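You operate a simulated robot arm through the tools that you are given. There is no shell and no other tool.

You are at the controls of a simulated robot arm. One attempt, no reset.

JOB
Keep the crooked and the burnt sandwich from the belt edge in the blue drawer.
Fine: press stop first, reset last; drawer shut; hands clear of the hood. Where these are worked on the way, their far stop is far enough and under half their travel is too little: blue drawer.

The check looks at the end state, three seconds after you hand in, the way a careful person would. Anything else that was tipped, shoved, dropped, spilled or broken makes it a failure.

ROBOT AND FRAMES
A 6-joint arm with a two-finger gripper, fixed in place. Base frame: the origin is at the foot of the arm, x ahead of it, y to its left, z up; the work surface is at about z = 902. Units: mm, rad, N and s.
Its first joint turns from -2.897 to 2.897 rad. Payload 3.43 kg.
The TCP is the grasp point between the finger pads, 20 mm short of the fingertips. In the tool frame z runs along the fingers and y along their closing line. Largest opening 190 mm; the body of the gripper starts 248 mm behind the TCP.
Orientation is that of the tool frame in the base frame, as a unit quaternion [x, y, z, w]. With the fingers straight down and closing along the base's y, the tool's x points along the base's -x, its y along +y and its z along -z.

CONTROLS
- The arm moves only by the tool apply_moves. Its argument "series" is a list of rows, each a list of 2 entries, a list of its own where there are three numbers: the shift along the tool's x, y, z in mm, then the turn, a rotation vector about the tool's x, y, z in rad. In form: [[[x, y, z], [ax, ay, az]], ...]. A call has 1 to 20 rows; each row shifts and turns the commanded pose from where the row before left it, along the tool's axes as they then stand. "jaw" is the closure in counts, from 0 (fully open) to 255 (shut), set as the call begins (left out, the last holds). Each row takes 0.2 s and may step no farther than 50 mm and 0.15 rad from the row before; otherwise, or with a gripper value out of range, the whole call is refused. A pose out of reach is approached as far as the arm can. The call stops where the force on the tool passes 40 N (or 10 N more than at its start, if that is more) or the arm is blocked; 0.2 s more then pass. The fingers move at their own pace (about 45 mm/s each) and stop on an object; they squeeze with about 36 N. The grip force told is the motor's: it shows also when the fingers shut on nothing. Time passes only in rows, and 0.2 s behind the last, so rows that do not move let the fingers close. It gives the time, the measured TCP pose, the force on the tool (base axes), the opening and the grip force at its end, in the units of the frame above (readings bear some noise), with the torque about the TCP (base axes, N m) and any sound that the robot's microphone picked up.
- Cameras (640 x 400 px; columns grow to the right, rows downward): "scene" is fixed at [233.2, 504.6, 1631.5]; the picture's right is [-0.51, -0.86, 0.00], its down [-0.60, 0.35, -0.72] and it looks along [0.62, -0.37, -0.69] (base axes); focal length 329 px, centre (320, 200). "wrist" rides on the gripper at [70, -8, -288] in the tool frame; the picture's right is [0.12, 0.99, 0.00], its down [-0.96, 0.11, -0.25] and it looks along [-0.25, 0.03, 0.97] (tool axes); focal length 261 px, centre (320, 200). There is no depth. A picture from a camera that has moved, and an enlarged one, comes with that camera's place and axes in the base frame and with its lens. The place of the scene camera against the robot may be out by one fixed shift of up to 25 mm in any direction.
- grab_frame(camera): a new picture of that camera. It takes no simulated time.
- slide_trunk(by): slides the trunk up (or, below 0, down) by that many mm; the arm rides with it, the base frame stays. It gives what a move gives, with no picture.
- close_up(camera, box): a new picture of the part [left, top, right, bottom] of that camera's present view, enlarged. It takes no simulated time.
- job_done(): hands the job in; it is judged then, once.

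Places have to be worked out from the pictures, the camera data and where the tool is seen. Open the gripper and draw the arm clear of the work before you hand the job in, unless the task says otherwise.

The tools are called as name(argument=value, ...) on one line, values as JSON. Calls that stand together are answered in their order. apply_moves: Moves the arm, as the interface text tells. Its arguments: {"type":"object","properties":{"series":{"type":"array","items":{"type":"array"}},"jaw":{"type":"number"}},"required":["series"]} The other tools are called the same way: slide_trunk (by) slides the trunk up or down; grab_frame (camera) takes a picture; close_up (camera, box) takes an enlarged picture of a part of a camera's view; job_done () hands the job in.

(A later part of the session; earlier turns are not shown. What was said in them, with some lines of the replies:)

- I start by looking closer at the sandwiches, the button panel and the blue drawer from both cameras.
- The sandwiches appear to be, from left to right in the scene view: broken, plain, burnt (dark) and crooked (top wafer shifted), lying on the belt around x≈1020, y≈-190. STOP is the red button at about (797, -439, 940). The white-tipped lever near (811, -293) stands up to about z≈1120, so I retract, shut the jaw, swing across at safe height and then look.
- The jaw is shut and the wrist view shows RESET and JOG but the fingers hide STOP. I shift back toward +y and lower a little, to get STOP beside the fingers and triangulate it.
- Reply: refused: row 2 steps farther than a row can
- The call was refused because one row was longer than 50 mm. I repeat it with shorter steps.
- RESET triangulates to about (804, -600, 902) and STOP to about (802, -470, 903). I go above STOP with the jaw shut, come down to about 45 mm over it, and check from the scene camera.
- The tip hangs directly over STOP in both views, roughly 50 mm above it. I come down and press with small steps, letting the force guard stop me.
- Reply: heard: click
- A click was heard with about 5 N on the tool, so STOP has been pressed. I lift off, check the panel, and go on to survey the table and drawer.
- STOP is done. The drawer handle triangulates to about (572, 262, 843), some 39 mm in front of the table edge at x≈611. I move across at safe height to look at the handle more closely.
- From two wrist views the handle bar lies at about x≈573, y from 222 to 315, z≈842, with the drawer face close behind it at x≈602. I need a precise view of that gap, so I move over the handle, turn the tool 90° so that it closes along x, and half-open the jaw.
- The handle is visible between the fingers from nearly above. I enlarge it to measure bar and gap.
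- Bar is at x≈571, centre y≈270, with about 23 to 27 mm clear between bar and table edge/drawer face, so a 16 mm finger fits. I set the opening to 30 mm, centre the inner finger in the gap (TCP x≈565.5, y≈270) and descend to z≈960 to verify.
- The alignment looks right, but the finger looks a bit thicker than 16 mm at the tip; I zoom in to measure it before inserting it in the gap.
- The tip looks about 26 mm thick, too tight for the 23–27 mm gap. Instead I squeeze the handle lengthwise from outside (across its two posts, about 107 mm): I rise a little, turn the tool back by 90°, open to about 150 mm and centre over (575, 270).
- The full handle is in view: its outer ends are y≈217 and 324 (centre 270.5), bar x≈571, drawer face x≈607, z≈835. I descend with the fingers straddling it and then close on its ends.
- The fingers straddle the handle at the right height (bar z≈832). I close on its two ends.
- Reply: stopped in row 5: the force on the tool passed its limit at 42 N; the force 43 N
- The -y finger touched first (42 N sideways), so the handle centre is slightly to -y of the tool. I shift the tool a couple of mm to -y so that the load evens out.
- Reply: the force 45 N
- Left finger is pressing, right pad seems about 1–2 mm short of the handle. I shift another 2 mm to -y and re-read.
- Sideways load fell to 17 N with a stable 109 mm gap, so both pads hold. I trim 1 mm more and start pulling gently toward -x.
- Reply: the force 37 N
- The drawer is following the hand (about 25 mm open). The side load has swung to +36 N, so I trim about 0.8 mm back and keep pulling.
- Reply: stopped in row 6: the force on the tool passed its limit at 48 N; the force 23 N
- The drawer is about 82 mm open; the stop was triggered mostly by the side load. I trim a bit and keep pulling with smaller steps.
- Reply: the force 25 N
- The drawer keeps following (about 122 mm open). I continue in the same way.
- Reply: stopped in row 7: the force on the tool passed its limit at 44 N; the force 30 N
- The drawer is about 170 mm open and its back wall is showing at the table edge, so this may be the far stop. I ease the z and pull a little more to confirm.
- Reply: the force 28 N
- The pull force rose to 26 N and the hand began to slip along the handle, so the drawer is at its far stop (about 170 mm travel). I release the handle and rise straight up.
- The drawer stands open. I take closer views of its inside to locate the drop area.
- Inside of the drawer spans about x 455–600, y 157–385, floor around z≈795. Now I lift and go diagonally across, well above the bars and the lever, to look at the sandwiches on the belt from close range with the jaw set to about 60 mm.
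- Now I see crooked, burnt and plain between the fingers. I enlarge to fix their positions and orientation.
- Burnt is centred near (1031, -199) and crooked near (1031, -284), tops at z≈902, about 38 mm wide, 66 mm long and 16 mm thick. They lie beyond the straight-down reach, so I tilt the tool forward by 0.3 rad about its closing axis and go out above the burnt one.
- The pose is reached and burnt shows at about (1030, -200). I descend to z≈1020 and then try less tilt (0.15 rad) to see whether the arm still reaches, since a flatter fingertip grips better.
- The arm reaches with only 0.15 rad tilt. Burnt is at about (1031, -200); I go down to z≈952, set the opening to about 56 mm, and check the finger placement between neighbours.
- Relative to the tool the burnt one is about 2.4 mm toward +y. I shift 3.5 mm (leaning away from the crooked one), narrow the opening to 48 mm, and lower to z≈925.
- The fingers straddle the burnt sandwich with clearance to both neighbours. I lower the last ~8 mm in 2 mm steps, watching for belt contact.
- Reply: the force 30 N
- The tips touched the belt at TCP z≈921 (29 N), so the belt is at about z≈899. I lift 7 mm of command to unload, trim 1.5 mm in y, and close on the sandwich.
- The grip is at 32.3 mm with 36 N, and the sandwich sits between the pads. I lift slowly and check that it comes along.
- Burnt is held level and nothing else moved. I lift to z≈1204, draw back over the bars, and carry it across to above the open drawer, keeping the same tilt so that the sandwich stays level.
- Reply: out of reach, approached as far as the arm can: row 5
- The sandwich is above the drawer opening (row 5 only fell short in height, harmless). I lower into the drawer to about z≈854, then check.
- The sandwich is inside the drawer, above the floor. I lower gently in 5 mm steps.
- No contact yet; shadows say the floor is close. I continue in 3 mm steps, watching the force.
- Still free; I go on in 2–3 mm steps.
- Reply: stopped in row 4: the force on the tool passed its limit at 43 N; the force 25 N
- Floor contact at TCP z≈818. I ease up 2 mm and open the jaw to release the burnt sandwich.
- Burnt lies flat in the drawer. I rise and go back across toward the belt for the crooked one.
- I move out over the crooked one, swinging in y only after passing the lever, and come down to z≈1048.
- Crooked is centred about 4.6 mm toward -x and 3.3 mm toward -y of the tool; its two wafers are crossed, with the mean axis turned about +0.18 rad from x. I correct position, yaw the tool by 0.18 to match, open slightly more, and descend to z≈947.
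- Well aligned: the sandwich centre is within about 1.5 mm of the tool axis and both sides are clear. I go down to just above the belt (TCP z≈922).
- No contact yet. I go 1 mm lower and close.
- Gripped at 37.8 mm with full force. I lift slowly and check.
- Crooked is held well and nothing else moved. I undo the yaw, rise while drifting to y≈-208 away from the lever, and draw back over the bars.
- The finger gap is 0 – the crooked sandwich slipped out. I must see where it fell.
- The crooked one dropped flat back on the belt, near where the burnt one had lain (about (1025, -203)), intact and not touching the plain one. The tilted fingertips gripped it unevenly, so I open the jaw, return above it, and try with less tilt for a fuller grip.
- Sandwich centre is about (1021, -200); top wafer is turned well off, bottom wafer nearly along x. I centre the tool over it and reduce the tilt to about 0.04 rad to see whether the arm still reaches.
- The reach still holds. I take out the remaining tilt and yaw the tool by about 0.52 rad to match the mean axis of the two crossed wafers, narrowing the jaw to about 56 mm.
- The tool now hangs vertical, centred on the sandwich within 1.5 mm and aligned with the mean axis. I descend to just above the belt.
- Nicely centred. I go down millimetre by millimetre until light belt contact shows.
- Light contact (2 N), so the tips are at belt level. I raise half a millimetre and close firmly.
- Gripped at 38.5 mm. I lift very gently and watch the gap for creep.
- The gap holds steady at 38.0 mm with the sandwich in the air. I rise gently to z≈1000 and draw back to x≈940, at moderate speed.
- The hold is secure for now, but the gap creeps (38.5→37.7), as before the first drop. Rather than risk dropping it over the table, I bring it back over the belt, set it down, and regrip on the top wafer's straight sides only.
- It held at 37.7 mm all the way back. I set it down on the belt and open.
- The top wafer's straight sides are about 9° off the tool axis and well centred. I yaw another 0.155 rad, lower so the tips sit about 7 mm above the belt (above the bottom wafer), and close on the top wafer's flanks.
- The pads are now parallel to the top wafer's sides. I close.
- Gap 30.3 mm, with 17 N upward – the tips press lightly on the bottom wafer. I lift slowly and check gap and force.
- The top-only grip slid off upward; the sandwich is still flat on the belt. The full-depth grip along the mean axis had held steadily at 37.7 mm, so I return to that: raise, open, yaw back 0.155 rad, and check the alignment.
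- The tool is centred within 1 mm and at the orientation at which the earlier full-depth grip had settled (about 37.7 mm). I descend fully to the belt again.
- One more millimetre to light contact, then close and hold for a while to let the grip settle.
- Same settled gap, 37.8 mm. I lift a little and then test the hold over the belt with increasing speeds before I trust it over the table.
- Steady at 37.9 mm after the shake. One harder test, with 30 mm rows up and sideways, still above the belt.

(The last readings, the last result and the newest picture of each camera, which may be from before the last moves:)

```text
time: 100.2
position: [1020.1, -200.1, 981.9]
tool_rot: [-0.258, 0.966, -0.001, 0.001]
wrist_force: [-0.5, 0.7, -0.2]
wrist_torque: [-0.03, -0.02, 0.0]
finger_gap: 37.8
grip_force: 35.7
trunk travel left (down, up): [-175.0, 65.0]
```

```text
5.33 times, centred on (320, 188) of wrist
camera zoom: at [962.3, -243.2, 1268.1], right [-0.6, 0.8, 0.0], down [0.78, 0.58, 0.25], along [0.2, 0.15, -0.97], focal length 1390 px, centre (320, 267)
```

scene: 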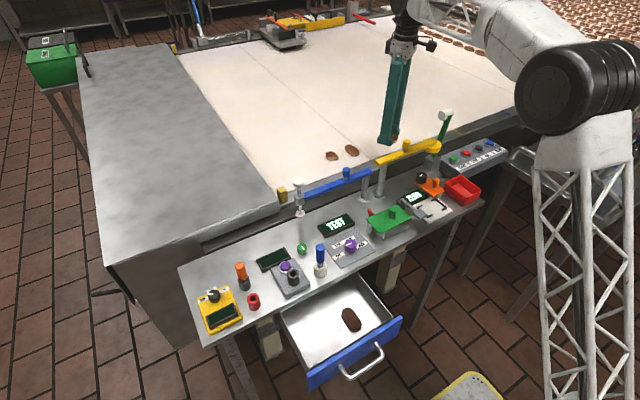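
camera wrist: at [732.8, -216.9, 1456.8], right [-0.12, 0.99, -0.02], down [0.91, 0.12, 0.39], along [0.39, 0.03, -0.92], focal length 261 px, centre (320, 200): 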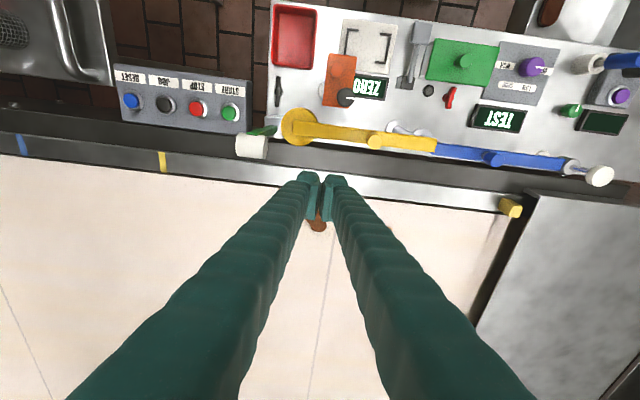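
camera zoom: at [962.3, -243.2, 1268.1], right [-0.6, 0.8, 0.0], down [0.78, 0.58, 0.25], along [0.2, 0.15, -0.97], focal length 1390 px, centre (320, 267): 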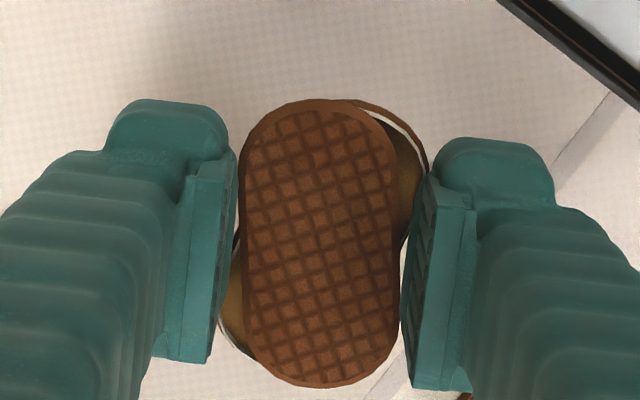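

It holds firmly at 37.8 mm. I now rise and draw back over the bars at moderate speed, without turning the tool.

apply_moves(series=[[[0, 0, -10], [0, 0, 0]], [[0, 0, -10], [0, 0, 0]], [[8.7, 5, 0], [0, 0, 0]], [[17.3, 10, 0], [0, 0, 0]], [[17.3, 10, 0], [0, 0, 0]], [[17.3, 10, 0], [0, 0, 0]], [[13, 7.5, -10], [0, 0, 0]], [[9.7, 5.6, -21], [0, 0, 0]], [[9.7, 5.6, -21], [0, 0, 0]], [[9.7, 5.6, -21], [0, 0, 0]], [[9.7, 5.6, -21], [0, 0, 0]], [[9.7, 5.6, -21], [0, 0, 0]], [[9.7, 5.6, -21], [0, 0, 0]], [[9.7, 5.6, -21], [0, 0, 0]], [[5, 2.9, -12], [0, 0, 0]]])

grab_frame(camera="wrist")

grab_frame(camera="scene")

```text
time: 103.3
position: [850.3, -200.3, 1170.0]
tool_rot: [-0.258, 0.966, 0.001, 0.001]
wrist_force: [0.6, 0.7, 0.1]
wrist_torque: [-0.01, -0.01, 0.05]
finger_gap: 37.0
grip_force: 35.9
trunk travel left (down, up): [-175.0, 65.0]
```

```text
taken
camera wrist: at [792.8, -242.8, 1455.7], right [-0.6, 0.8, 0.0], down [0.78, 0.58, 0.25], along [0.2, 0.15, -0.97], focal length 261 px, centre (320, 200)
```

wrist: 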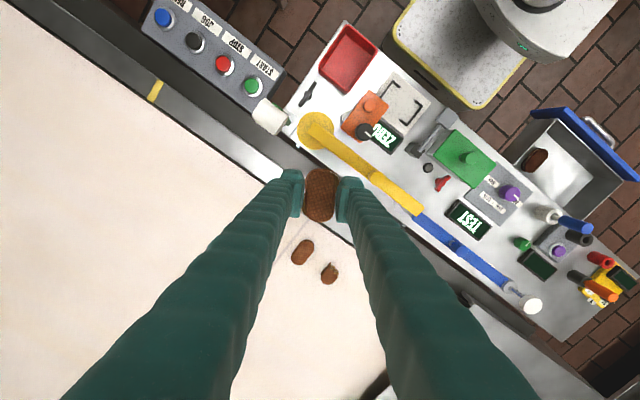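

```text
taken
```

scene: 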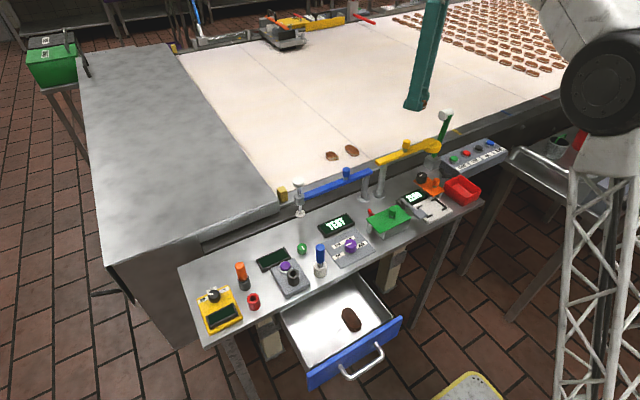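

The gap has gone to 37.0 mm. Still in the hand, but I check the hold closely before crossing the table.

close_up(camera="wrist", box=[260, 150, 380, 225])

apply_moves(series=[[[0, 0, 0], [0, 0, 0]], [[0, 0, 0], [0, 0, 0]]])

close_up(camera="scene", box=[380, 60, 460, 120])

```text
5.33 times, centred on (320, 188) of wrist
camera zoom: at [792.8, -242.8, 1455.7], right [-0.6, 0.8, 0.0], down [0.78, 0.58, 0.25], along [0.2, 0.15, -0.97], focal length 1390 px, centre (320, 267)
```

zoom: 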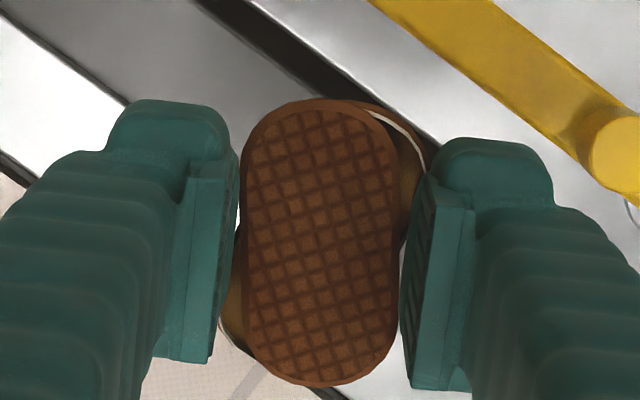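

```text
time: 104.0
position: [850.9, -198.5, 1170.1]
tool_rot: [-0.259, 0.966, 0.0, 0.001]
wrist_force: [-0.5, 0.6, 0.0]
wrist_torque: [0.0, 0.0, -0.04]
finger_gap: 37.2
grip_force: 35.7
trunk travel left (down, up): [-175.0, 65.0]
```

```text
6.67 times, centred on (420, 90) of scene
camera zoom: at [233.2, 504.6, 1631.5], right [-0.51, -0.86, 0.0], down [-0.6, 0.35, -0.72], along [0.62, -0.37, -0.69], focal length 2196 px, centre (-347, 933)
```

zoom: 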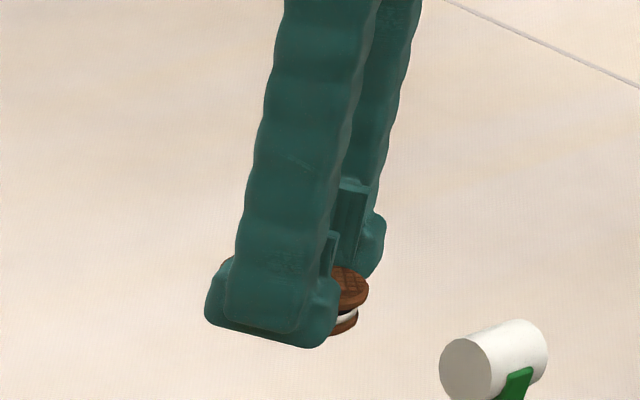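

Standing still the gap stays (37.0–37.2), so only upward acceleration made it settle a little. The rest of the way is sideways and down; I move slowly along the straight line toward the drawer.

apply_moves(series=[[[0.2, 4, 0], [0, 0, 0]], [[0.4, 9, 0], [0, 0, 0]], [[0.6, 14, 0], [0, 0, 0]], [[0.6, 15, 0], [0, 0, 0]], [[0.6, 15, 0], [0, 0, 0]], [[0.6, 15, 0], [0, 0, 0]], [[0.6, 15, 0], [0, 0, 0]], [[0.6, 15, 0], [0, 0, 0]], [[0.6, 15, 0], [0, 0, 0]], [[0.6, 15, 0], [0, 0, 0]], [[0.6, 15, 0], [0, 0, 0]], [[0.6, 15, 0], [0, 0, 0]], [[0.6, 15, 0], [0, 0, 0]], [[0.6, 15, 0], [0, 0, 0]], [[0.6, 15, 0], [0, 0, 0]], [[0.6, 15, 0], [0, 0, 0]], [[0.6, 15, 0], [0, 0, 0]], [[0.6, 15, 0], [0, 0, 0]], [[0.6, 15, 0], [0, 0, 0]], [[0.6, 15, 0], [0, 0, 0]]])

close_up(camera="wrist", box=[260, 150, 380, 225])

```text
time: 108.2
position: [698.5, 38.4, 1169.4]
tool_rot: [-0.258, 0.966, 0.001, 0.001]
wrist_force: [0.9, -0.2, -0.8]
wrist_torque: [0.06, 0.03, 0.01]
finger_gap: 35.9
grip_force: 36.0
trunk travel left (down, up): [-175.0, 65.0]
```

```text
5.33 times, centred on (320, 188) of wrist
camera zoom: at [641.0, -4.8, 1456.3], right [-0.6, 0.8, 0.0], down [0.78, 0.58, 0.25], along [0.2, 0.15, -0.97], focal length 1390 px, centre (320, 267)
```

zoom: 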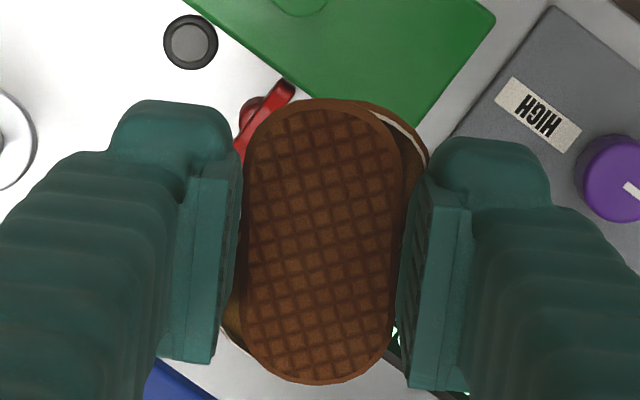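

The gap is slowly creeping (35.9 mm now) with time rather than with motion – the faster test moves over the belt cost nothing. So I finish quickly: ramp up, go the remaining ~325 mm to (525, 312) while sinking, and straight down into the drawer.

apply_moves(series=[[[1.4, 18, 2], [0, 0, 0]], [[1.4, 32, 5], [0, 0, 0]], [[1.4, 43, 8], [0, 0, 0]], [[1.4, 46, 10], [0, 0, 0]], [[1.4, 46, 12], [0, 0, 0]], [[1.4, 46, 12], [0, 0, 0]], [[1.4, 42, 14], [0, 0, 0]], [[1.4, 32, 16], [0, 0, 0]], [[1.4, 18, 22], [0, 0, 0]], [[0, 0, 30], [0, 0, 0]], [[0, 0, 38], [0, 0, 0]], [[0, 0, 38], [0, 0, 0]], [[0, 0, 38], [0, 0, 0]], [[0, 0, 35], [0, 0, 0]], [[0, 0, 25], [0, 0, 0]], [[0, 0, 14], [0, 0, 0]]])

close_up(camera="wrist", box=[200, 110, 440, 260])

close_up(camera="scene", box=[260, 270, 420, 390])

```text
time: 111.5
position: [524.4, 312.2, 848.9]
tool_rot: [-0.258, 0.966, 0.001, 0.002]
wrist_force: [-0.1, -0.6, -0.3]
wrist_torque: [0.05, -0.04, 0.01]
finger_gap: 34.7
grip_force: 36.0
trunk travel left (down, up): [-175.0, 65.0]
```

```text
2.67 times, centred on (320, 185) of wrist
camera zoom: at [468.2, 269.1, 1135.8], right [-0.6, 0.8, 0.0], down [0.78, 0.58, 0.25], along [0.2, 0.15, -0.97], focal length 695 px, centre (320, 240)
```

zoom: 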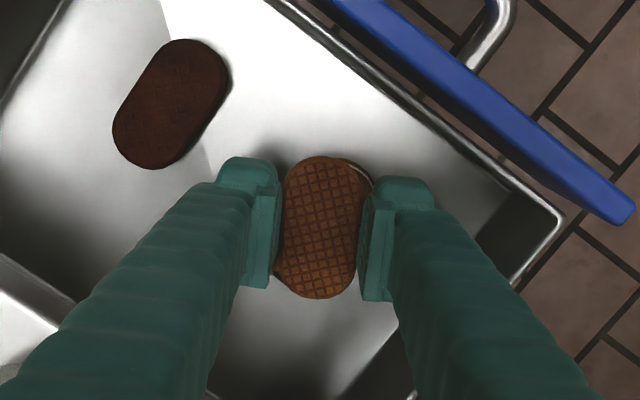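

```text
3.33 times, centred on (340, 330) of scene
camera zoom: at [233.2, 504.6, 1631.5], right [-0.51, -0.86, 0.0], down [-0.6, 0.35, -0.72], along [0.62, -0.37, -0.69], focal length 1098 px, centre (253, -233)
```

zoom: 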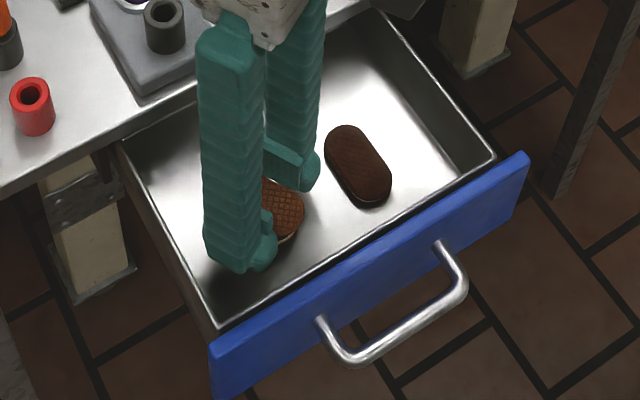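

Still held (34.7 mm) and inside the drawer, clear of the burnt one. I lower it to the floor without delay.

apply_moves(series=[[[0, 0, 12], [0, 0, 0]], [[0, 0, 8], [0, 0, 0]], [[0, 0, 4], [0, 0, 0]], [[0, 0, 2], [0, 0, 0]]])

```text
time: 112.5
position: [526.9, 311.3, 824.6]
tool_rot: [-0.259, 0.966, 0.001, 0.001]
wrist_force: [0.4, -0.2, -0.9]
wrist_torque: [0.02, 0.01, 0.0]
finger_gap: 34.2
grip_force: 35.9
trunk travel left (down, up): [-175.0, 65.0]
```

apply_moves(series=[[[0, 0, 2], [0, 0, 0]], [[0, 0, 2], [0, 0, 0]], [[0, 0, 2], [0, 0, 0]]])

close_up(camera="scene", box=[290, 290, 370, 350])

```text
time: 113.3
position: [527.2, 311.9, 821.0]
tool_rot: [-0.259, 0.966, 0.001, 0.003]
wrist_force: [-0.8, -0.2, 25.2]
wrist_torque: [-0.06, 0.17, 0.04]
finger_gap: 33.7
grip_force: 35.4
trunk travel left (down, up): [-175.0, 65.0]
```

```text
6.67 times, centred on (330, 320) of scene
camera zoom: at [233.2, 504.6, 1631.5], right [-0.51, -0.86, 0.0], down [-0.6, 0.35, -0.72], along [0.62, -0.37, -0.69], focal length 2196 px, centre (253, -600)
```

zoom: 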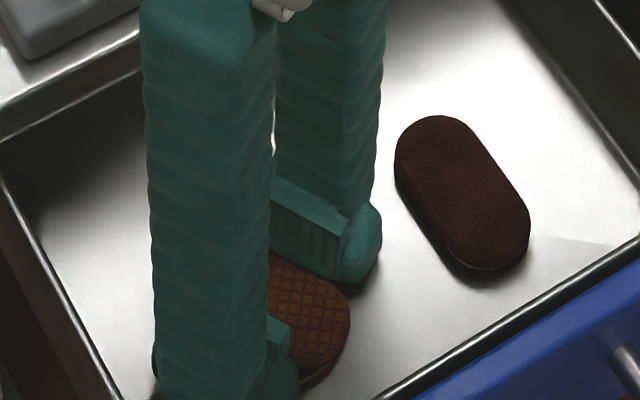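

Contact with the drawer floor (25 N). I ease up 1.5 mm, open the jaw and rise straight out.

apply_moves(series=[[[0, 0, -1.5], [0, 0, 0]], [[0, 0, 0], [0, 0, 0]], [[0, 0, 0], [0, 0, 0]], [[0, 0, 0], [0, 0, 0]]], jaw=180)

apply_moves(series=[[[0, 0, -10], [0, 0, 0]], [[0, 0, -35], [0, 0, 0]], [[0, 0, -45], [0, 0, 0]], [[0, 0, -45], [0, 0, 0]], [[0, 0, -45], [0, 0, 0]], [[0, 0, -45], [0, 0, 0]]])

close_up(camera="scene", box=[260, 270, 420, 390])

grab_frame(camera="wrist")

```text
time: 114.3
position: [527.1, 311.7, 820.8]
tool_rot: [-0.259, 0.966, 0.001, 0.001]
wrist_force: [-0.8, 0.9, 1.0]
wrist_torque: [-0.02, 0.02, 0.01]
finger_gap: 56.1
grip_force: 0.1
trunk travel left (down, up): [-175.0, 65.0]
```

```text
time: 115.8
position: [527.7, 310.4, 1043.0]
tool_rot: [-0.258, 0.966, 0.0, 0.001]
wrist_force: [0.9, -0.2, 0.8]
wrist_torque: [-0.04, 0.04, 0.01]
finger_gap: 55.8
grip_force: 0.0
trunk travel left (down, up): [-175.0, 65.0]
```

```text
3.33 times, centred on (340, 330) of scene
camera zoom: at [233.2, 504.6, 1631.5], right [-0.51, -0.86, 0.0], down [-0.6, 0.35, -0.72], along [0.62, -0.37, -0.69], focal length 1098 px, centre (253, -233)
```

zoom: 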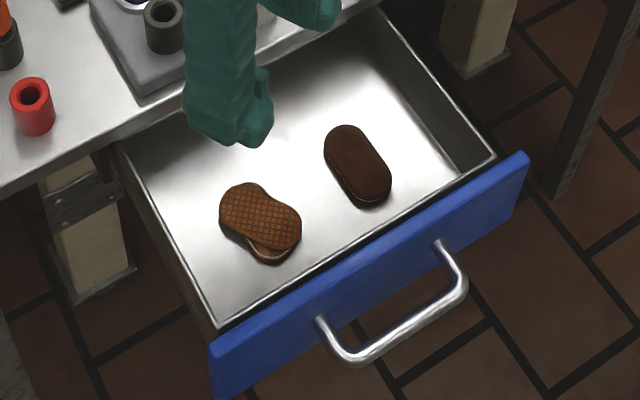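

```text
taken
camera wrist: at [470.4, 268.0, 1329.9], right [-0.6, 0.8, 0.0], down [0.78, 0.58, 0.25], along [0.2, 0.15, -0.97], focal length 261 px, centre (320, 200)
```

wrist: 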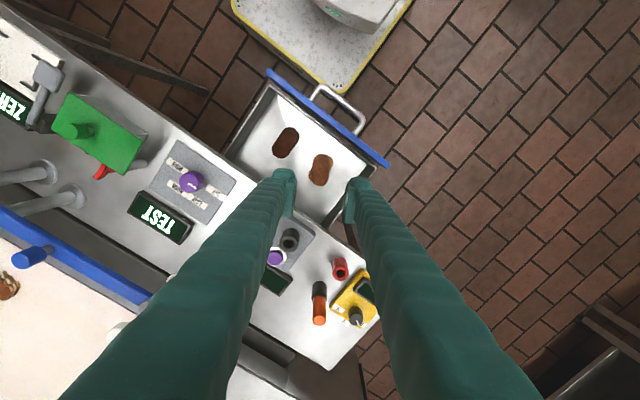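

Both sandwiches lie flat in the drawer. Next I shut the jaw, square the tool up, and move in front of the handle (x≈355, y≈270) to push the drawer closed by its bar.

apply_moves(series=[[[0, 0, 0], [0, 0, 0.13]], [[0, 0, 0], [0, 0, 0.13]], [[0, 0, 0], [0, 0, 0.13]], [[0, 0, 0], [0, 0, 0.13]], [[43, -10, 0], [0, 0, 0]], [[43, -10, 0], [0, 0, 0]], [[43, -10, 0], [0, 0, 0]], [[43, -10, 0], [0, 0, 0]], [[0, 0, 40], [0, 0, 0]], [[0, 0, 40], [0, 0, 0]]], jaw=255)

grab_frame(camera="wrist")

grab_frame(camera="scene")

```text
time: 118.0
position: [354.9, 270.8, 964.2]
tool_rot: [-0.002, 1.0, 0.001, 0.002]
wrist_force: [0.0, -0.8, -0.3]
wrist_torque: [0.05, -0.08, 0.01]
finger_gap: 0.0
grip_force: 34.0
trunk travel left (down, up): [-175.0, 65.0]
```

```text
taken
camera wrist: at [283.7, 262.0, 1251.6], right [-0.12, 0.99, 0.0], down [0.96, 0.12, 0.25], along [0.25, 0.03, -0.97], focal length 261 px, centre (320, 200)
```

wrist: 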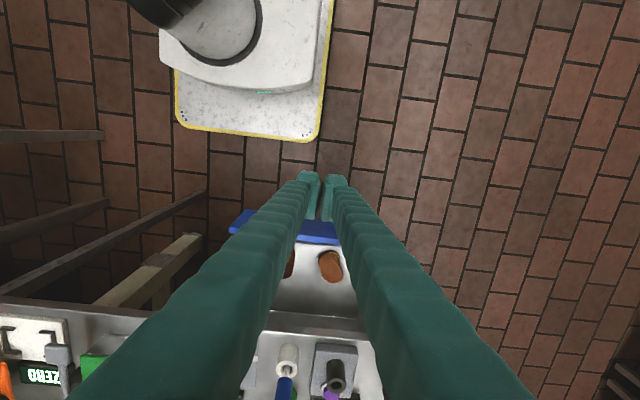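

```text
taken
```

scene: 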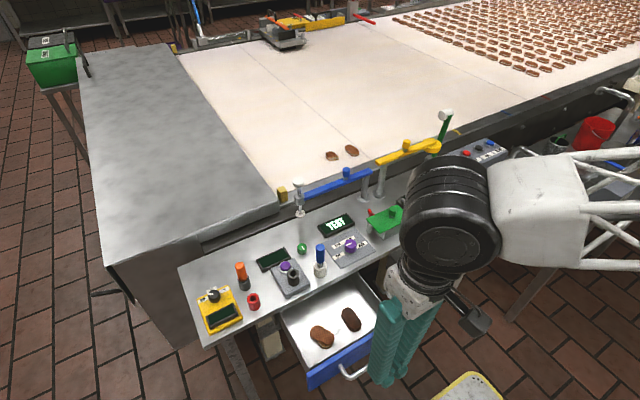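

I descend in front of the handle to bar height (z≈835).

apply_moves(series=[[[0, 0, 43], [0, 0, 0]], [[0, 0, 43], [0, 0, 0]], [[0, 0, 43], [0, 0, 0]]])

close_up(camera="scene", box=[290, 290, 450, 400])

close_up(camera="wrist", box=[240, 150, 400, 250])

```text
time: 118.8
position: [352.9, 269.7, 835.3]
tool_rot: [-0.002, 1.0, 0.001, 0.002]
wrist_force: [0.1, -0.5, 0.7]
wrist_torque: [0.06, -0.06, 0.0]
finger_gap: 0.0
grip_force: 34.2
trunk travel left (down, up): [-175.0, 65.0]
```

```text
3.64 times, centred on (370, 345) of scene
camera zoom: at [233.2, 504.6, 1631.5], right [-0.51, -0.86, 0.0], down [-0.6, 0.35, -0.72], along [0.62, -0.37, -0.69], focal length 1198 px, centre (138, -327)
```

zoom: 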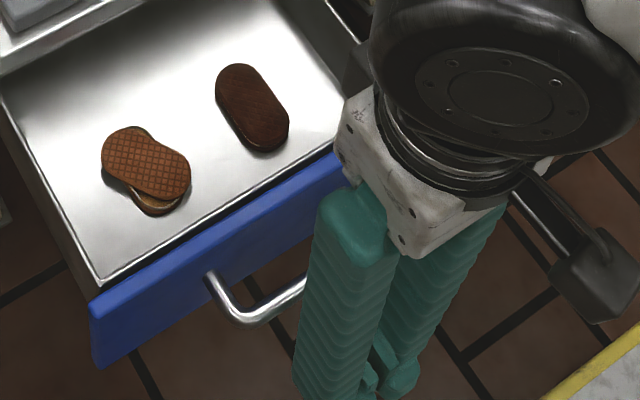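

```text
4.00 times, centred on (320, 200) of wrist
camera zoom: at [282.0, 261.1, 1121.7], right [-0.12, 0.99, 0.0], down [0.96, 0.12, 0.25], along [0.25, 0.03, -0.97], focal length 1043 px, centre (320, 200)
```

zoom: 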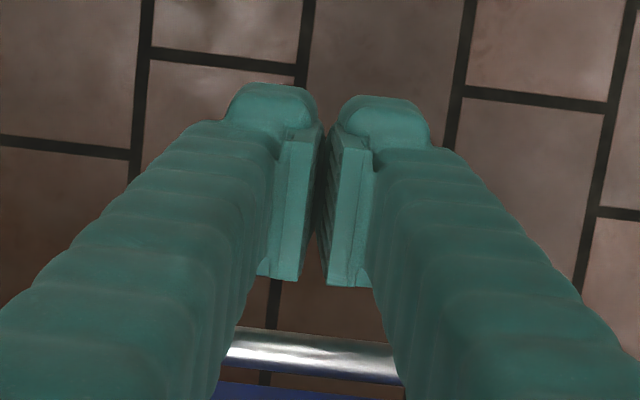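

The bar is about 53 mm ahead of the tool axis. I push forward slowly so the sandwiches do not slide.

apply_moves(series=[[[-10, 0, 0], [0, 0, 0]], [[-8, 0, 0], [0, 0, 0]], [[-4, 0, 0], [0, 0, 0]], [[-4, 0, 0], [0, 0, 0]], [[-5, 0, 0], [0, 0, 0]], [[-6, 0, 0], [0, 0, 0]], [[-8, 0, 0], [0, 0, 0]], [[-8, 0, 0], [0, 0, 0]], [[-8, 0, 0], [0, 0, 0]], [[-8, 0, 0], [0, 0, 0]], [[-8, 0, 0], [0, 0, 0]], [[-8, 0, 0], [0, 0, 0]], [[-8, 0, 0], [0, 0, 0]], [[-8, 0, 0], [0, 0, 0]]])

grab_frame(camera="wrist")

grab_frame(camera="scene")

```text
time: 121.8
position: [457.4, 272.8, 837.1]
tool_rot: [-0.001, 1.0, 0.0, 0.001]
wrist_force: [-1.2, 0.2, -0.8]
wrist_torque: [0.0, 0.02, 0.01]
finger_gap: 0.1
grip_force: 34.5
trunk travel left (down, up): [-175.0, 65.0]
```

```text
taken
camera wrist: at [385.1, 263.3, 1123.5], right [-0.12, 0.99, 0.0], down [0.96, 0.12, 0.25], along [0.25, 0.03, -0.97], focal length 261 px, centre (320, 200)
```

wrist: 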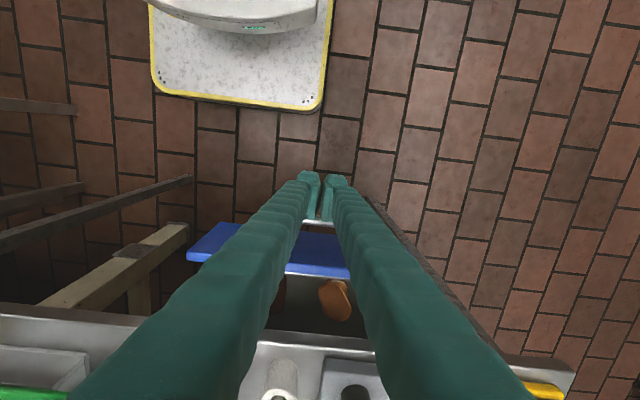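

```text
taken
```

scene: 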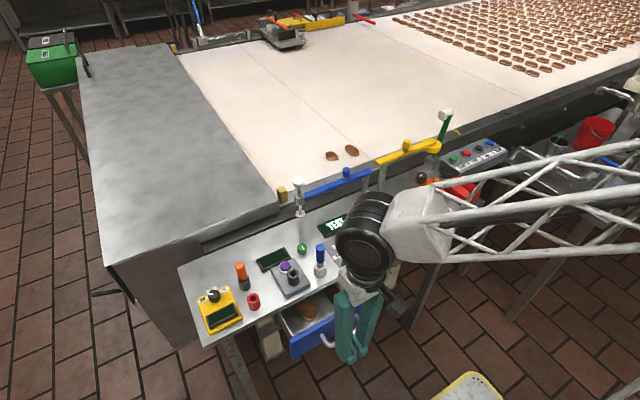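

The drawer follows with little force. I keep pushing, slowing toward the end.

apply_moves(series=[[[-8, 0, 0], [0, 0, 0]], [[-8, 0, 0], [0, 0, 0]], [[-8, 0, 0], [0, 0, 0]], [[-8, 0, 0], [0, 0, 0]], [[-8, 0, 0], [0, 0, 0]], [[-8, 0, 0], [0, 0, 0]], [[-8, 0, 0], [0, 0, 0]], [[-8, 0, 0], [0, 0, 0]], [[-6, 0, 0], [0, 0, 0]], [[-5, 0, 0], [0, 0, 0]], [[-4, 0, 0], [0, 0, 0]], [[-3, 0, 0], [0, 0, 0]], [[-3, 0, 0], [0, 0, 0]], [[-3, 0, 0], [0, 0, 0]], [[-3, 0, 0], [0, 0, 0]], [[-3, 0, 0], [0, 0, 0]]])

grab_frame(camera="wrist")

close_up(camera="scene", box=[240, 240, 400, 340])

```text
time: 125.1
position: [544.9, 272.0, 834.4]
tool_rot: [-0.001, 1.0, -0.001, -0.003]
wrist_force: [-10.7, 3.6, -5.6]
wrist_torque: [0.02, 0.17, 0.14]
finger_gap: 5.6
grip_force: 34.4
trunk travel left (down, up): [-175.0, 65.0]
stopped in row 16: the force on the tool passed its limit at 44 N (the readings are from after the stop); the commanded pose is now the measured one
```

```text
taken
camera wrist: at [476.0, 263.5, 1121.1], right [-0.12, 0.99, 0.0], down [0.96, 0.12, 0.24], along [0.24, 0.03, -0.97], focal length 261 px, centre (320, 200)
```

wrist: 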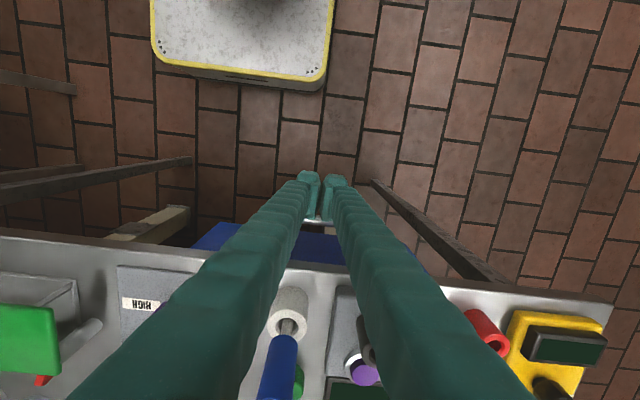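

```text
4.00 times, centred on (320, 290) of scene
camera zoom: at [233.2, 504.6, 1631.5], right [-0.51, -0.86, 0.0], down [-0.6, 0.35, -0.72], along [0.62, -0.37, -0.69], focal length 1317 px, centre (320, -160)
```

zoom: 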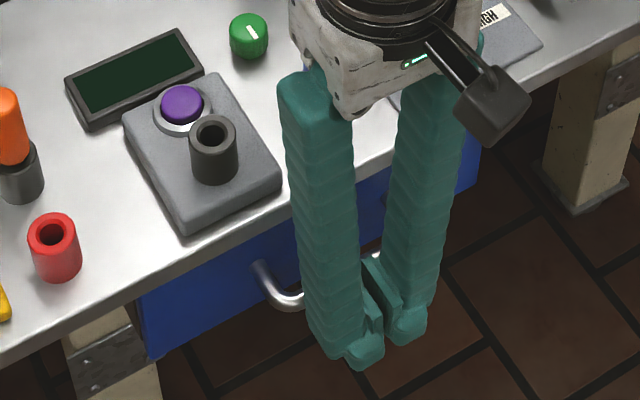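

Blocked with 44 N at x≈545, just where the shut position should be. I back off, rise and compare with the original pictures.

apply_moves(series=[[[15, 0, 0], [0, 0, 0]], [[25, 0, 0], [0, 0, 0]], [[0, 0, -45], [0, 0, 0]], [[0, 0, -45], [0, 0, 0]], [[0, 0, -45], [0, 0, 0]], [[0, 0, -45], [0, 0, 0]], [[0, 0, -45], [0, 0, 0]], [[0, 0, -45], [0, 0, 0]], [[0, 0, -45], [0, 0, 0]], [[0, -48, 0], [0, 0, 0]], [[0, -48, 0], [0, 0, 0]], [[0, -48, 0], [0, 0, 0]]])

close_up(camera="scene", box=[260, 240, 420, 340])

grab_frame(camera="scene")

close_up(camera="wrist", box=[320, 140, 480, 240])

```text
time: 127.7
position: [506.8, 127.3, 1149.0]
tool_rot: [-0.002, 1.0, -0.002, -0.002]
wrist_force: [0.4, 0.6, 0.3]
wrist_torque: [-0.11, 0.04, -0.02]
finger_gap: 0.1
grip_force: 33.9
trunk travel left (down, up): [-175.0, 65.0]
```

```text
4.00 times, centred on (340, 290) of scene
camera zoom: at [233.2, 504.6, 1631.5], right [-0.51, -0.86, 0.0], down [-0.6, 0.35, -0.72], along [0.62, -0.37, -0.69], focal length 1317 px, centre (240, -160)
```

zoom: 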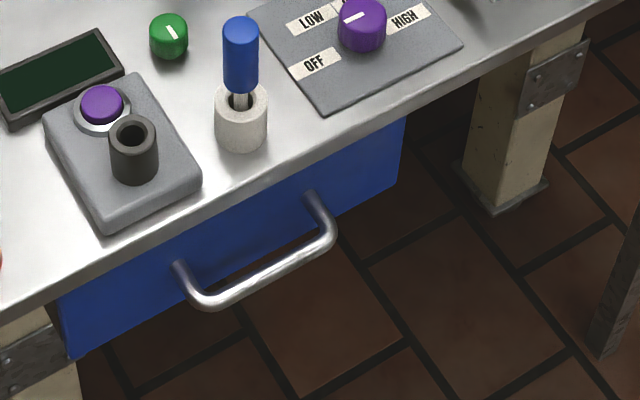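

```text
taken
```

scene: 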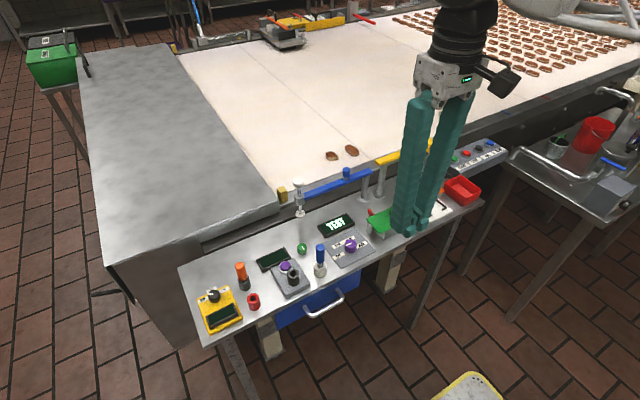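

```text
4.00 times, centred on (400, 190) of wrist
camera zoom: at [438.4, 119.3, 1436.4], right [-0.12, 0.99, 0.0], down [0.96, 0.12, 0.24], along [0.24, 0.03, -0.97], focal length 1043 px, centre (0, 240)
```

zoom: 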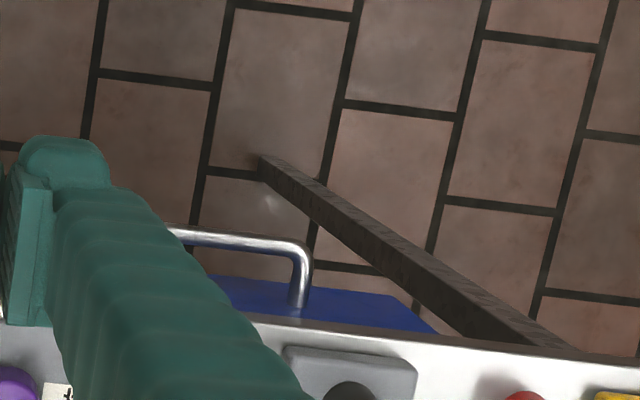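

The scene view of handle and drawer face is identical to the one at the start, so the drawer is shut. Now to RESET at about (804, -600): I travel along x≈510–660, clear of the lever, and look again.

apply_moves(series=[[[-9.6, -45.4, 0], [0, 0, 0]], [[-9.6, -45.4, 0], [0, 0, 0]], [[-9.6, -45.4, 0], [0, 0, 0]], [[-9.6, -45.4, 0], [0, 0, 0]], [[-9.6, -45.4, 0], [0, 0, 0]], [[-9.6, -45.4, 0], [0, 0, 0]], [[-9.6, -45.4, 0], [0, 0, 0]], [[-9.6, -45.4, 0], [0, 0, 0]], [[-9.6, -45.4, 0], [0, 0, 0]], [[-9.6, -45.4, 0], [0, 0, 0]], [[-9.6, -45.4, 0], [0, 0, 0]], [[-9.6, -45.4, 0], [0, 0, 0]], [[-9.6, -45.4, 0], [0, 0, 0]]], jaw=255)

grab_frame(camera="wrist")

close_up(camera="wrist", box=[160, 160, 280, 235])

```text
time: 130.5
position: [634.1, -462.4, 1150.9]
tool_rot: [-0.002, 1.0, -0.001, -0.001]
wrist_force: [0.4, 1.6, 0.6]
wrist_torque: [-0.18, -0.1, -0.02]
finger_gap: 0.1
grip_force: 34.6
trunk travel left (down, up): [-175.0, 65.0]
```

```text
taken
camera wrist: at [565.6, -470.5, 1437.7], right [-0.12, 0.99, 0.0], down [0.96, 0.12, 0.24], along [0.24, 0.03, -0.97], focal length 261 px, centre (320, 200)
```

wrist: 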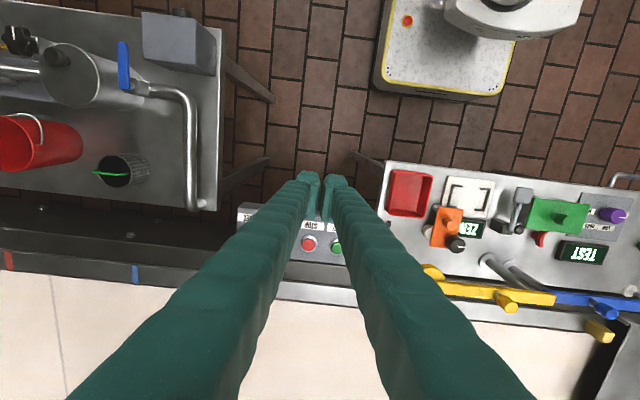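

```text
5.33 times, centred on (220, 198) of wrist
camera zoom: at [565.6, -470.5, 1437.7], right [-0.12, 0.99, 0.0], down [0.96, 0.12, 0.24], along [0.24, 0.03, -0.97], focal length 1390 px, centre (853, 213)
```

zoom: 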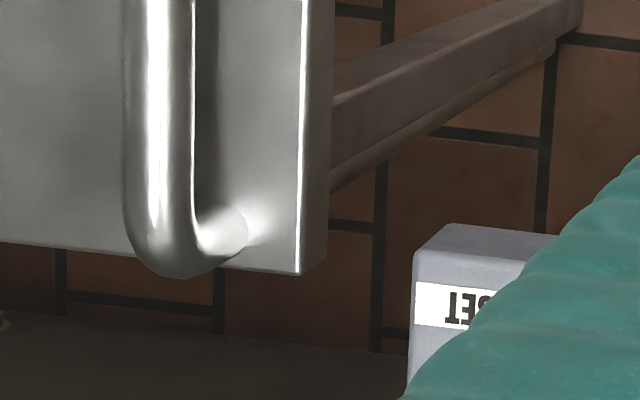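

RESET should be at (803, -600) (button spacing 65 mm from STOP at (802, -470)). I move to y=-600 and then forward above it.

apply_moves(series=[[[-15, -46, 0], [0, 0, 0]], [[-15, -46, 0], [0, 0, 0]], [[-15, -46, 0], [0, 0, 0]], [[-41, 0, 0], [0, 0, 0]], [[-41, 0, 0], [0, 0, 0]], [[-42, 0, 0], [0, 0, 0]], [[0, 0, 40], [0, 0, 0]], [[0, 0, 40], [0, 0, 0]], [[0, 0, 40], [0, 0, 0]], [[0, 0, 40], [0, 0, 0]], [[0, 0, 0], [0, 0, 0]]])

grab_frame(camera="wrist")

close_up(camera="scene", box=[400, 90, 560, 190])

```text
time: 132.9
position: [798.9, -595.1, 983.4]
tool_rot: [-0.001, 1.0, -0.001, -0.002]
wrist_force: [0.0, -0.6, 0.8]
wrist_torque: [0.01, 0.02, 0.02]
finger_gap: 0.2
grip_force: 34.7
out of reach, approached as far as the arm can: row 6
trunk travel left (down, up): [-175.0, 65.0]
```

```text
taken
camera wrist: at [730.2, -603.3, 1270.5], right [-0.12, 0.99, 0.0], down [0.96, 0.12, 0.24], along [0.24, 0.03, -0.97], focal length 261 px, centre (320, 200)
```

wrist: 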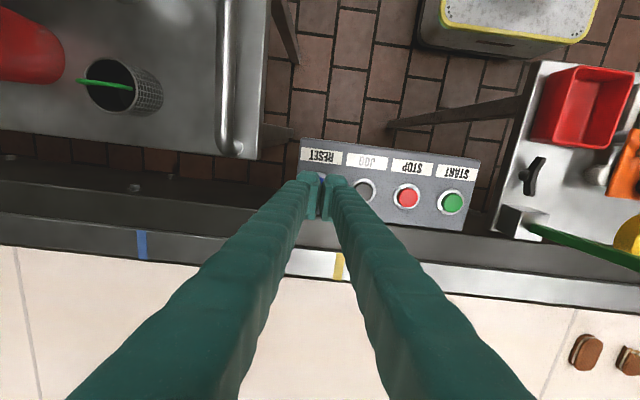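

```text
4.00 times, centred on (480, 140) of scene
camera zoom: at [233.2, 504.6, 1631.5], right [-0.51, -0.86, 0.0], down [-0.6, 0.35, -0.72], along [0.62, -0.37, -0.69], focal length 1317 px, centre (-320, 440)
```

zoom: 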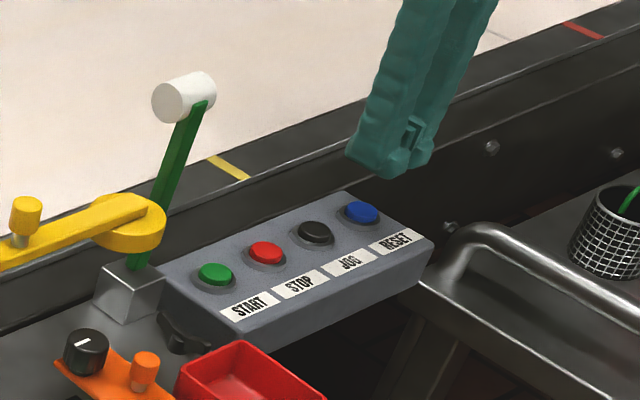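

The hand came to (799, -595), slightly short. I check the buttons beside the fingers to place RESET relative to the tip.

close_up(camera="wrist", box=[280, 130, 480, 255])

```text
3.20 times, centred on (380, 192) of wrist
camera zoom: at [730.2, -603.3, 1270.5], right [-0.12, 0.99, 0.0], down [0.96, 0.12, 0.24], along [0.24, 0.03, -0.97], focal length 834 px, centre (128, 224)
```

zoom: 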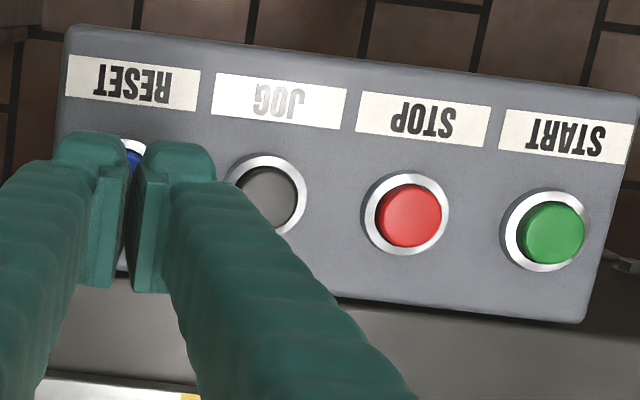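

RESET's centre is about 4–5 mm further in x and 1 mm in -y from the tool axis. I correct and press down in small steps, as with STOP.

apply_moves(series=[[[-4.5, -1.5, 0], [0, 0, 0]], [[0, 0, 25], [0, 0, 0]], [[0, 0, 18], [0, 0, 0]], [[0, 0, 5], [0, 0, 0]], [[0, 0, 4], [0, 0, 0]], [[0, 0, 3], [0, 0, 0]], [[0, 0, 3], [0, 0, 0]]])

close_up(camera="scene", box=[400, 90, 560, 190])

```text
time: 134.5
position: [801.4, -597.7, 926.2]
tool_rot: [-0.001, 1.0, -0.001, -0.002]
wrist_force: [-0.5, 1.4, 2.5]
wrist_torque: [0.04, 0.0, 0.02]
finger_gap: 6.1
grip_force: 33.7
trunk travel left (down, up): [-175.0, 65.0]
heard: click
```

```text
4.00 times, centred on (480, 140) of scene
camera zoom: at [233.2, 504.6, 1631.5], right [-0.51, -0.86, 0.0], down [-0.6, 0.35, -0.72], along [0.62, -0.37, -0.69], focal length 1317 px, centre (-320, 440)
```

zoom: 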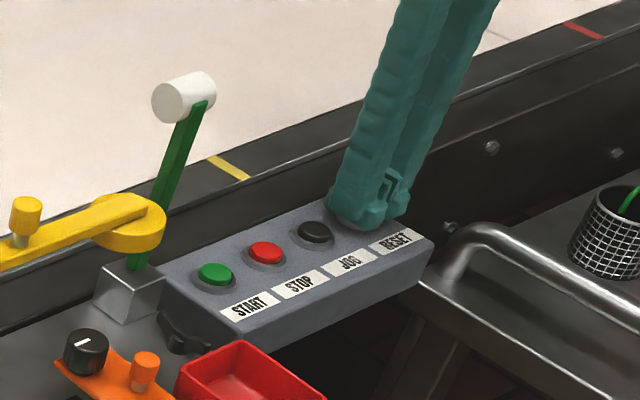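

A click: RESET is pressed. I lift off, draw back from the panel, and go to a free place over the floor side, away from belt, hood and table items.

apply_moves(series=[[[0, 0, -20], [0, 0, 0]], [[0, 0, -40], [0, 0, 0]], [[0, 0, -45], [0, 0, 0]], [[0, 0, -45], [0, 0, 0]], [[40, 0, -20], [0, 0, 0]], [[42, 0, -20], [0, 0, 0]], [[42, 0, 0], [0, 0, 0]], [[42, 10, 0], [0, 0, 0]], [[42, 20, 0], [0, 0, 0]], [[30, 36, 0], [0, 0, 0]], [[20, 44, 0], [0, 0, 0]], [[10, 47, 0], [0, 0, 0]], [[10, 47, 0], [0, 0, 0]], [[0, 48, 0], [0, 0, 0]], [[0, 48, 0], [0, 0, 0]], [[0, 48, 0], [0, 0, 0]], [[0, 48, 0], [0, 0, 0]]])

grab_frame(camera="scene")

grab_frame(camera="wrist")

```text
time: 138.1
position: [523.9, -199.4, 1116.2]
tool_rot: [0.0, 1.0, -0.001, -0.002]
wrist_force: [-0.2, 0.0, -0.2]
wrist_torque: [0.11, 0.06, 0.0]
finger_gap: 0.0
grip_force: 34.0
trunk travel left (down, up): [-175.0, 65.0]
```

```text
taken
```

scene: 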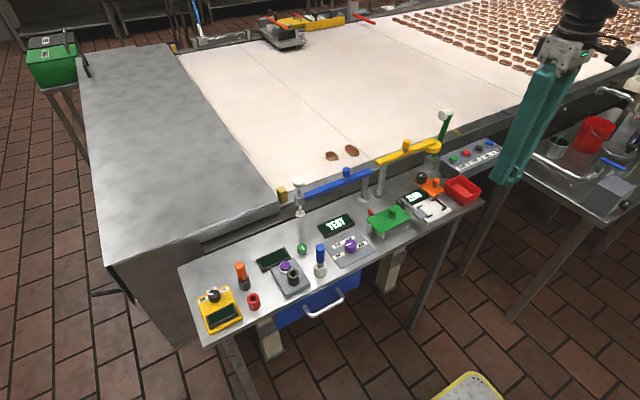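

```text
taken
camera wrist: at [454.0, -207.3, 1403.1], right [-0.12, 0.99, 0.0], down [0.96, 0.12, 0.24], along [0.24, 0.03, -0.97], focal length 261 px, centre (320, 200)
```

wrist: 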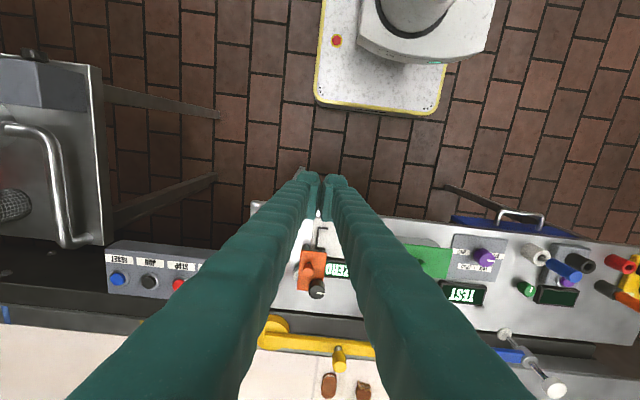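

Everything appears in place. I open the gripper here in free space, raise a bit more, and do a last comparison of the remaining sandwiches and drawer with the first pictures.

apply_moves(series=[[[0, 0, -35], [0, 0, 0]], [[0, 0, -35], [0, 0, 0]], [[0, 0, 0], [0, 0, 0]], [[0, 0, 0], [0, 0, 0]], [[0, 0, 0], [0, 0, 0]], [[0, 0, 0], [0, 0, 0]], [[0, 0, 0], [0, 0, 0]], [[0, 0, 0], [0, 0, 0]], [[0, 0, 0], [0, 0, 0]], [[0, 0, 0], [0, 0, 0]]], jaw=0)

close_up(camera="scene", box=[300, 110, 460, 210])

close_up(camera="scene", box=[180, 180, 500, 380])

close_up(camera="scene", box=[400, 90, 560, 190])

```text
time: 140.3
position: [524.2, -201.6, 1186.7]
tool_rot: [0.0, 1.0, 0.0, -0.002]
wrist_force: [0.7, -0.2, 0.6]
wrist_torque: [0.0, 0.0, 0.01]
finger_gap: 189.9
grip_force: 0.0
trunk travel left (down, up): [-175.0, 65.0]
```

```text
4.00 times, centred on (380, 160) of scene
camera zoom: at [233.2, 504.6, 1631.5], right [-0.51, -0.86, 0.0], down [-0.6, 0.35, -0.72], along [0.62, -0.37, -0.69], focal length 1317 px, centre (80, 360)
```

zoom: 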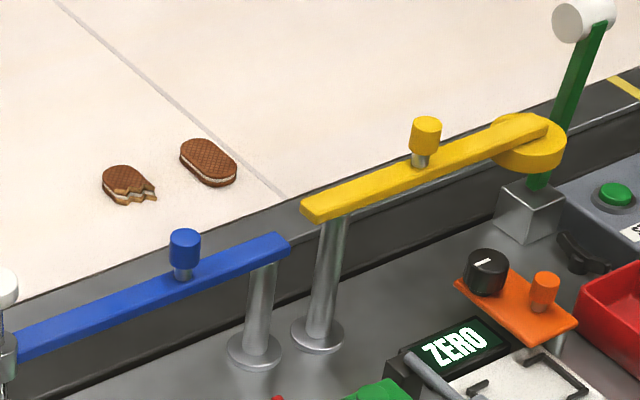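

```text
2.00 times, centred on (340, 280) of scene
camera zoom: at [233.2, 504.6, 1631.5], right [-0.51, -0.86, 0.0], down [-0.6, 0.35, -0.72], along [0.62, -0.37, -0.69], focal length 659 px, centre (280, 40)
```

zoom: 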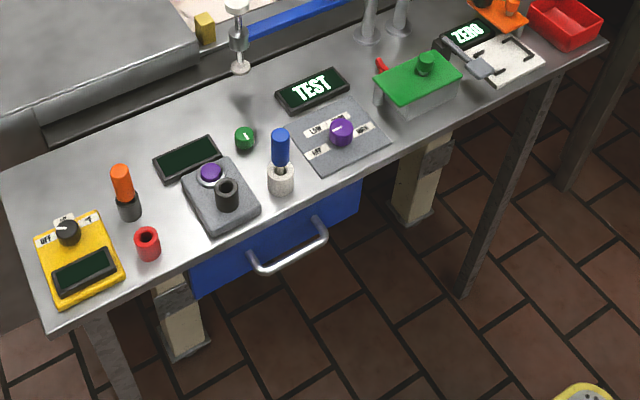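

```text
4.00 times, centred on (480, 140) of scene
camera zoom: at [233.2, 504.6, 1631.5], right [-0.51, -0.86, 0.0], down [-0.6, 0.35, -0.72], along [0.62, -0.37, -0.69], focal length 1317 px, centre (-320, 440)
```

zoom: 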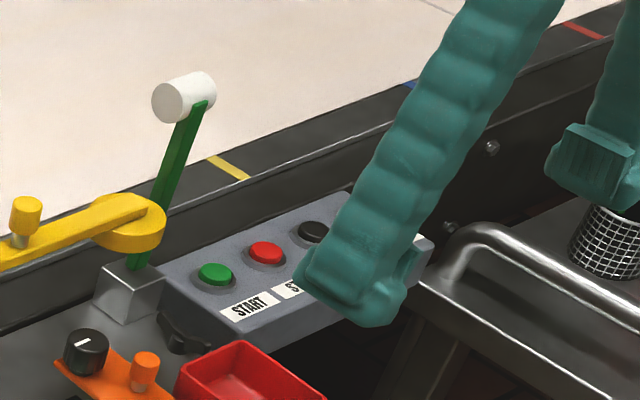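

The plain and the broken sandwich, the levers, the table items and the drawer all look exactly as in the first pictures. The crooked and burnt sandwiches are shut in the blue drawer, STOP was pressed first and RESET last, and the open hand is clear. I hand the job in.

job_done()

```text
The job is handed in.
```

The crooked and the burnt sandwich are both in the blue drawer, and the drawer is shut. I've handed the job in but have no verdict on it.

- **Buttons:** STOP was pressed before anything else and RESET last. Each gave an audible click.
- **Drawer:** I pulled it out about 170 mm, to its far stop. After I pushed it closed, the handle and drawer front look the same as in the first picture.
- **Crooked sandwich:** it slipped out of the gripper once and dropped back onto the belt. I set it down once more on purpose, and a later regrip slid off it. It looked undamaged each time and ended up lying flat in the drawer next to the burnt one.
- **Everything else:** the plain and broken sandwiches, the levers and the items on the table look unmoved compared with the first pictures.
- **Hand:** the gripper is open and parked on the robot's side of the table, away from the belt. I took the hood to be the grey cover at the far left of the belt, and the hand is well clear of it.
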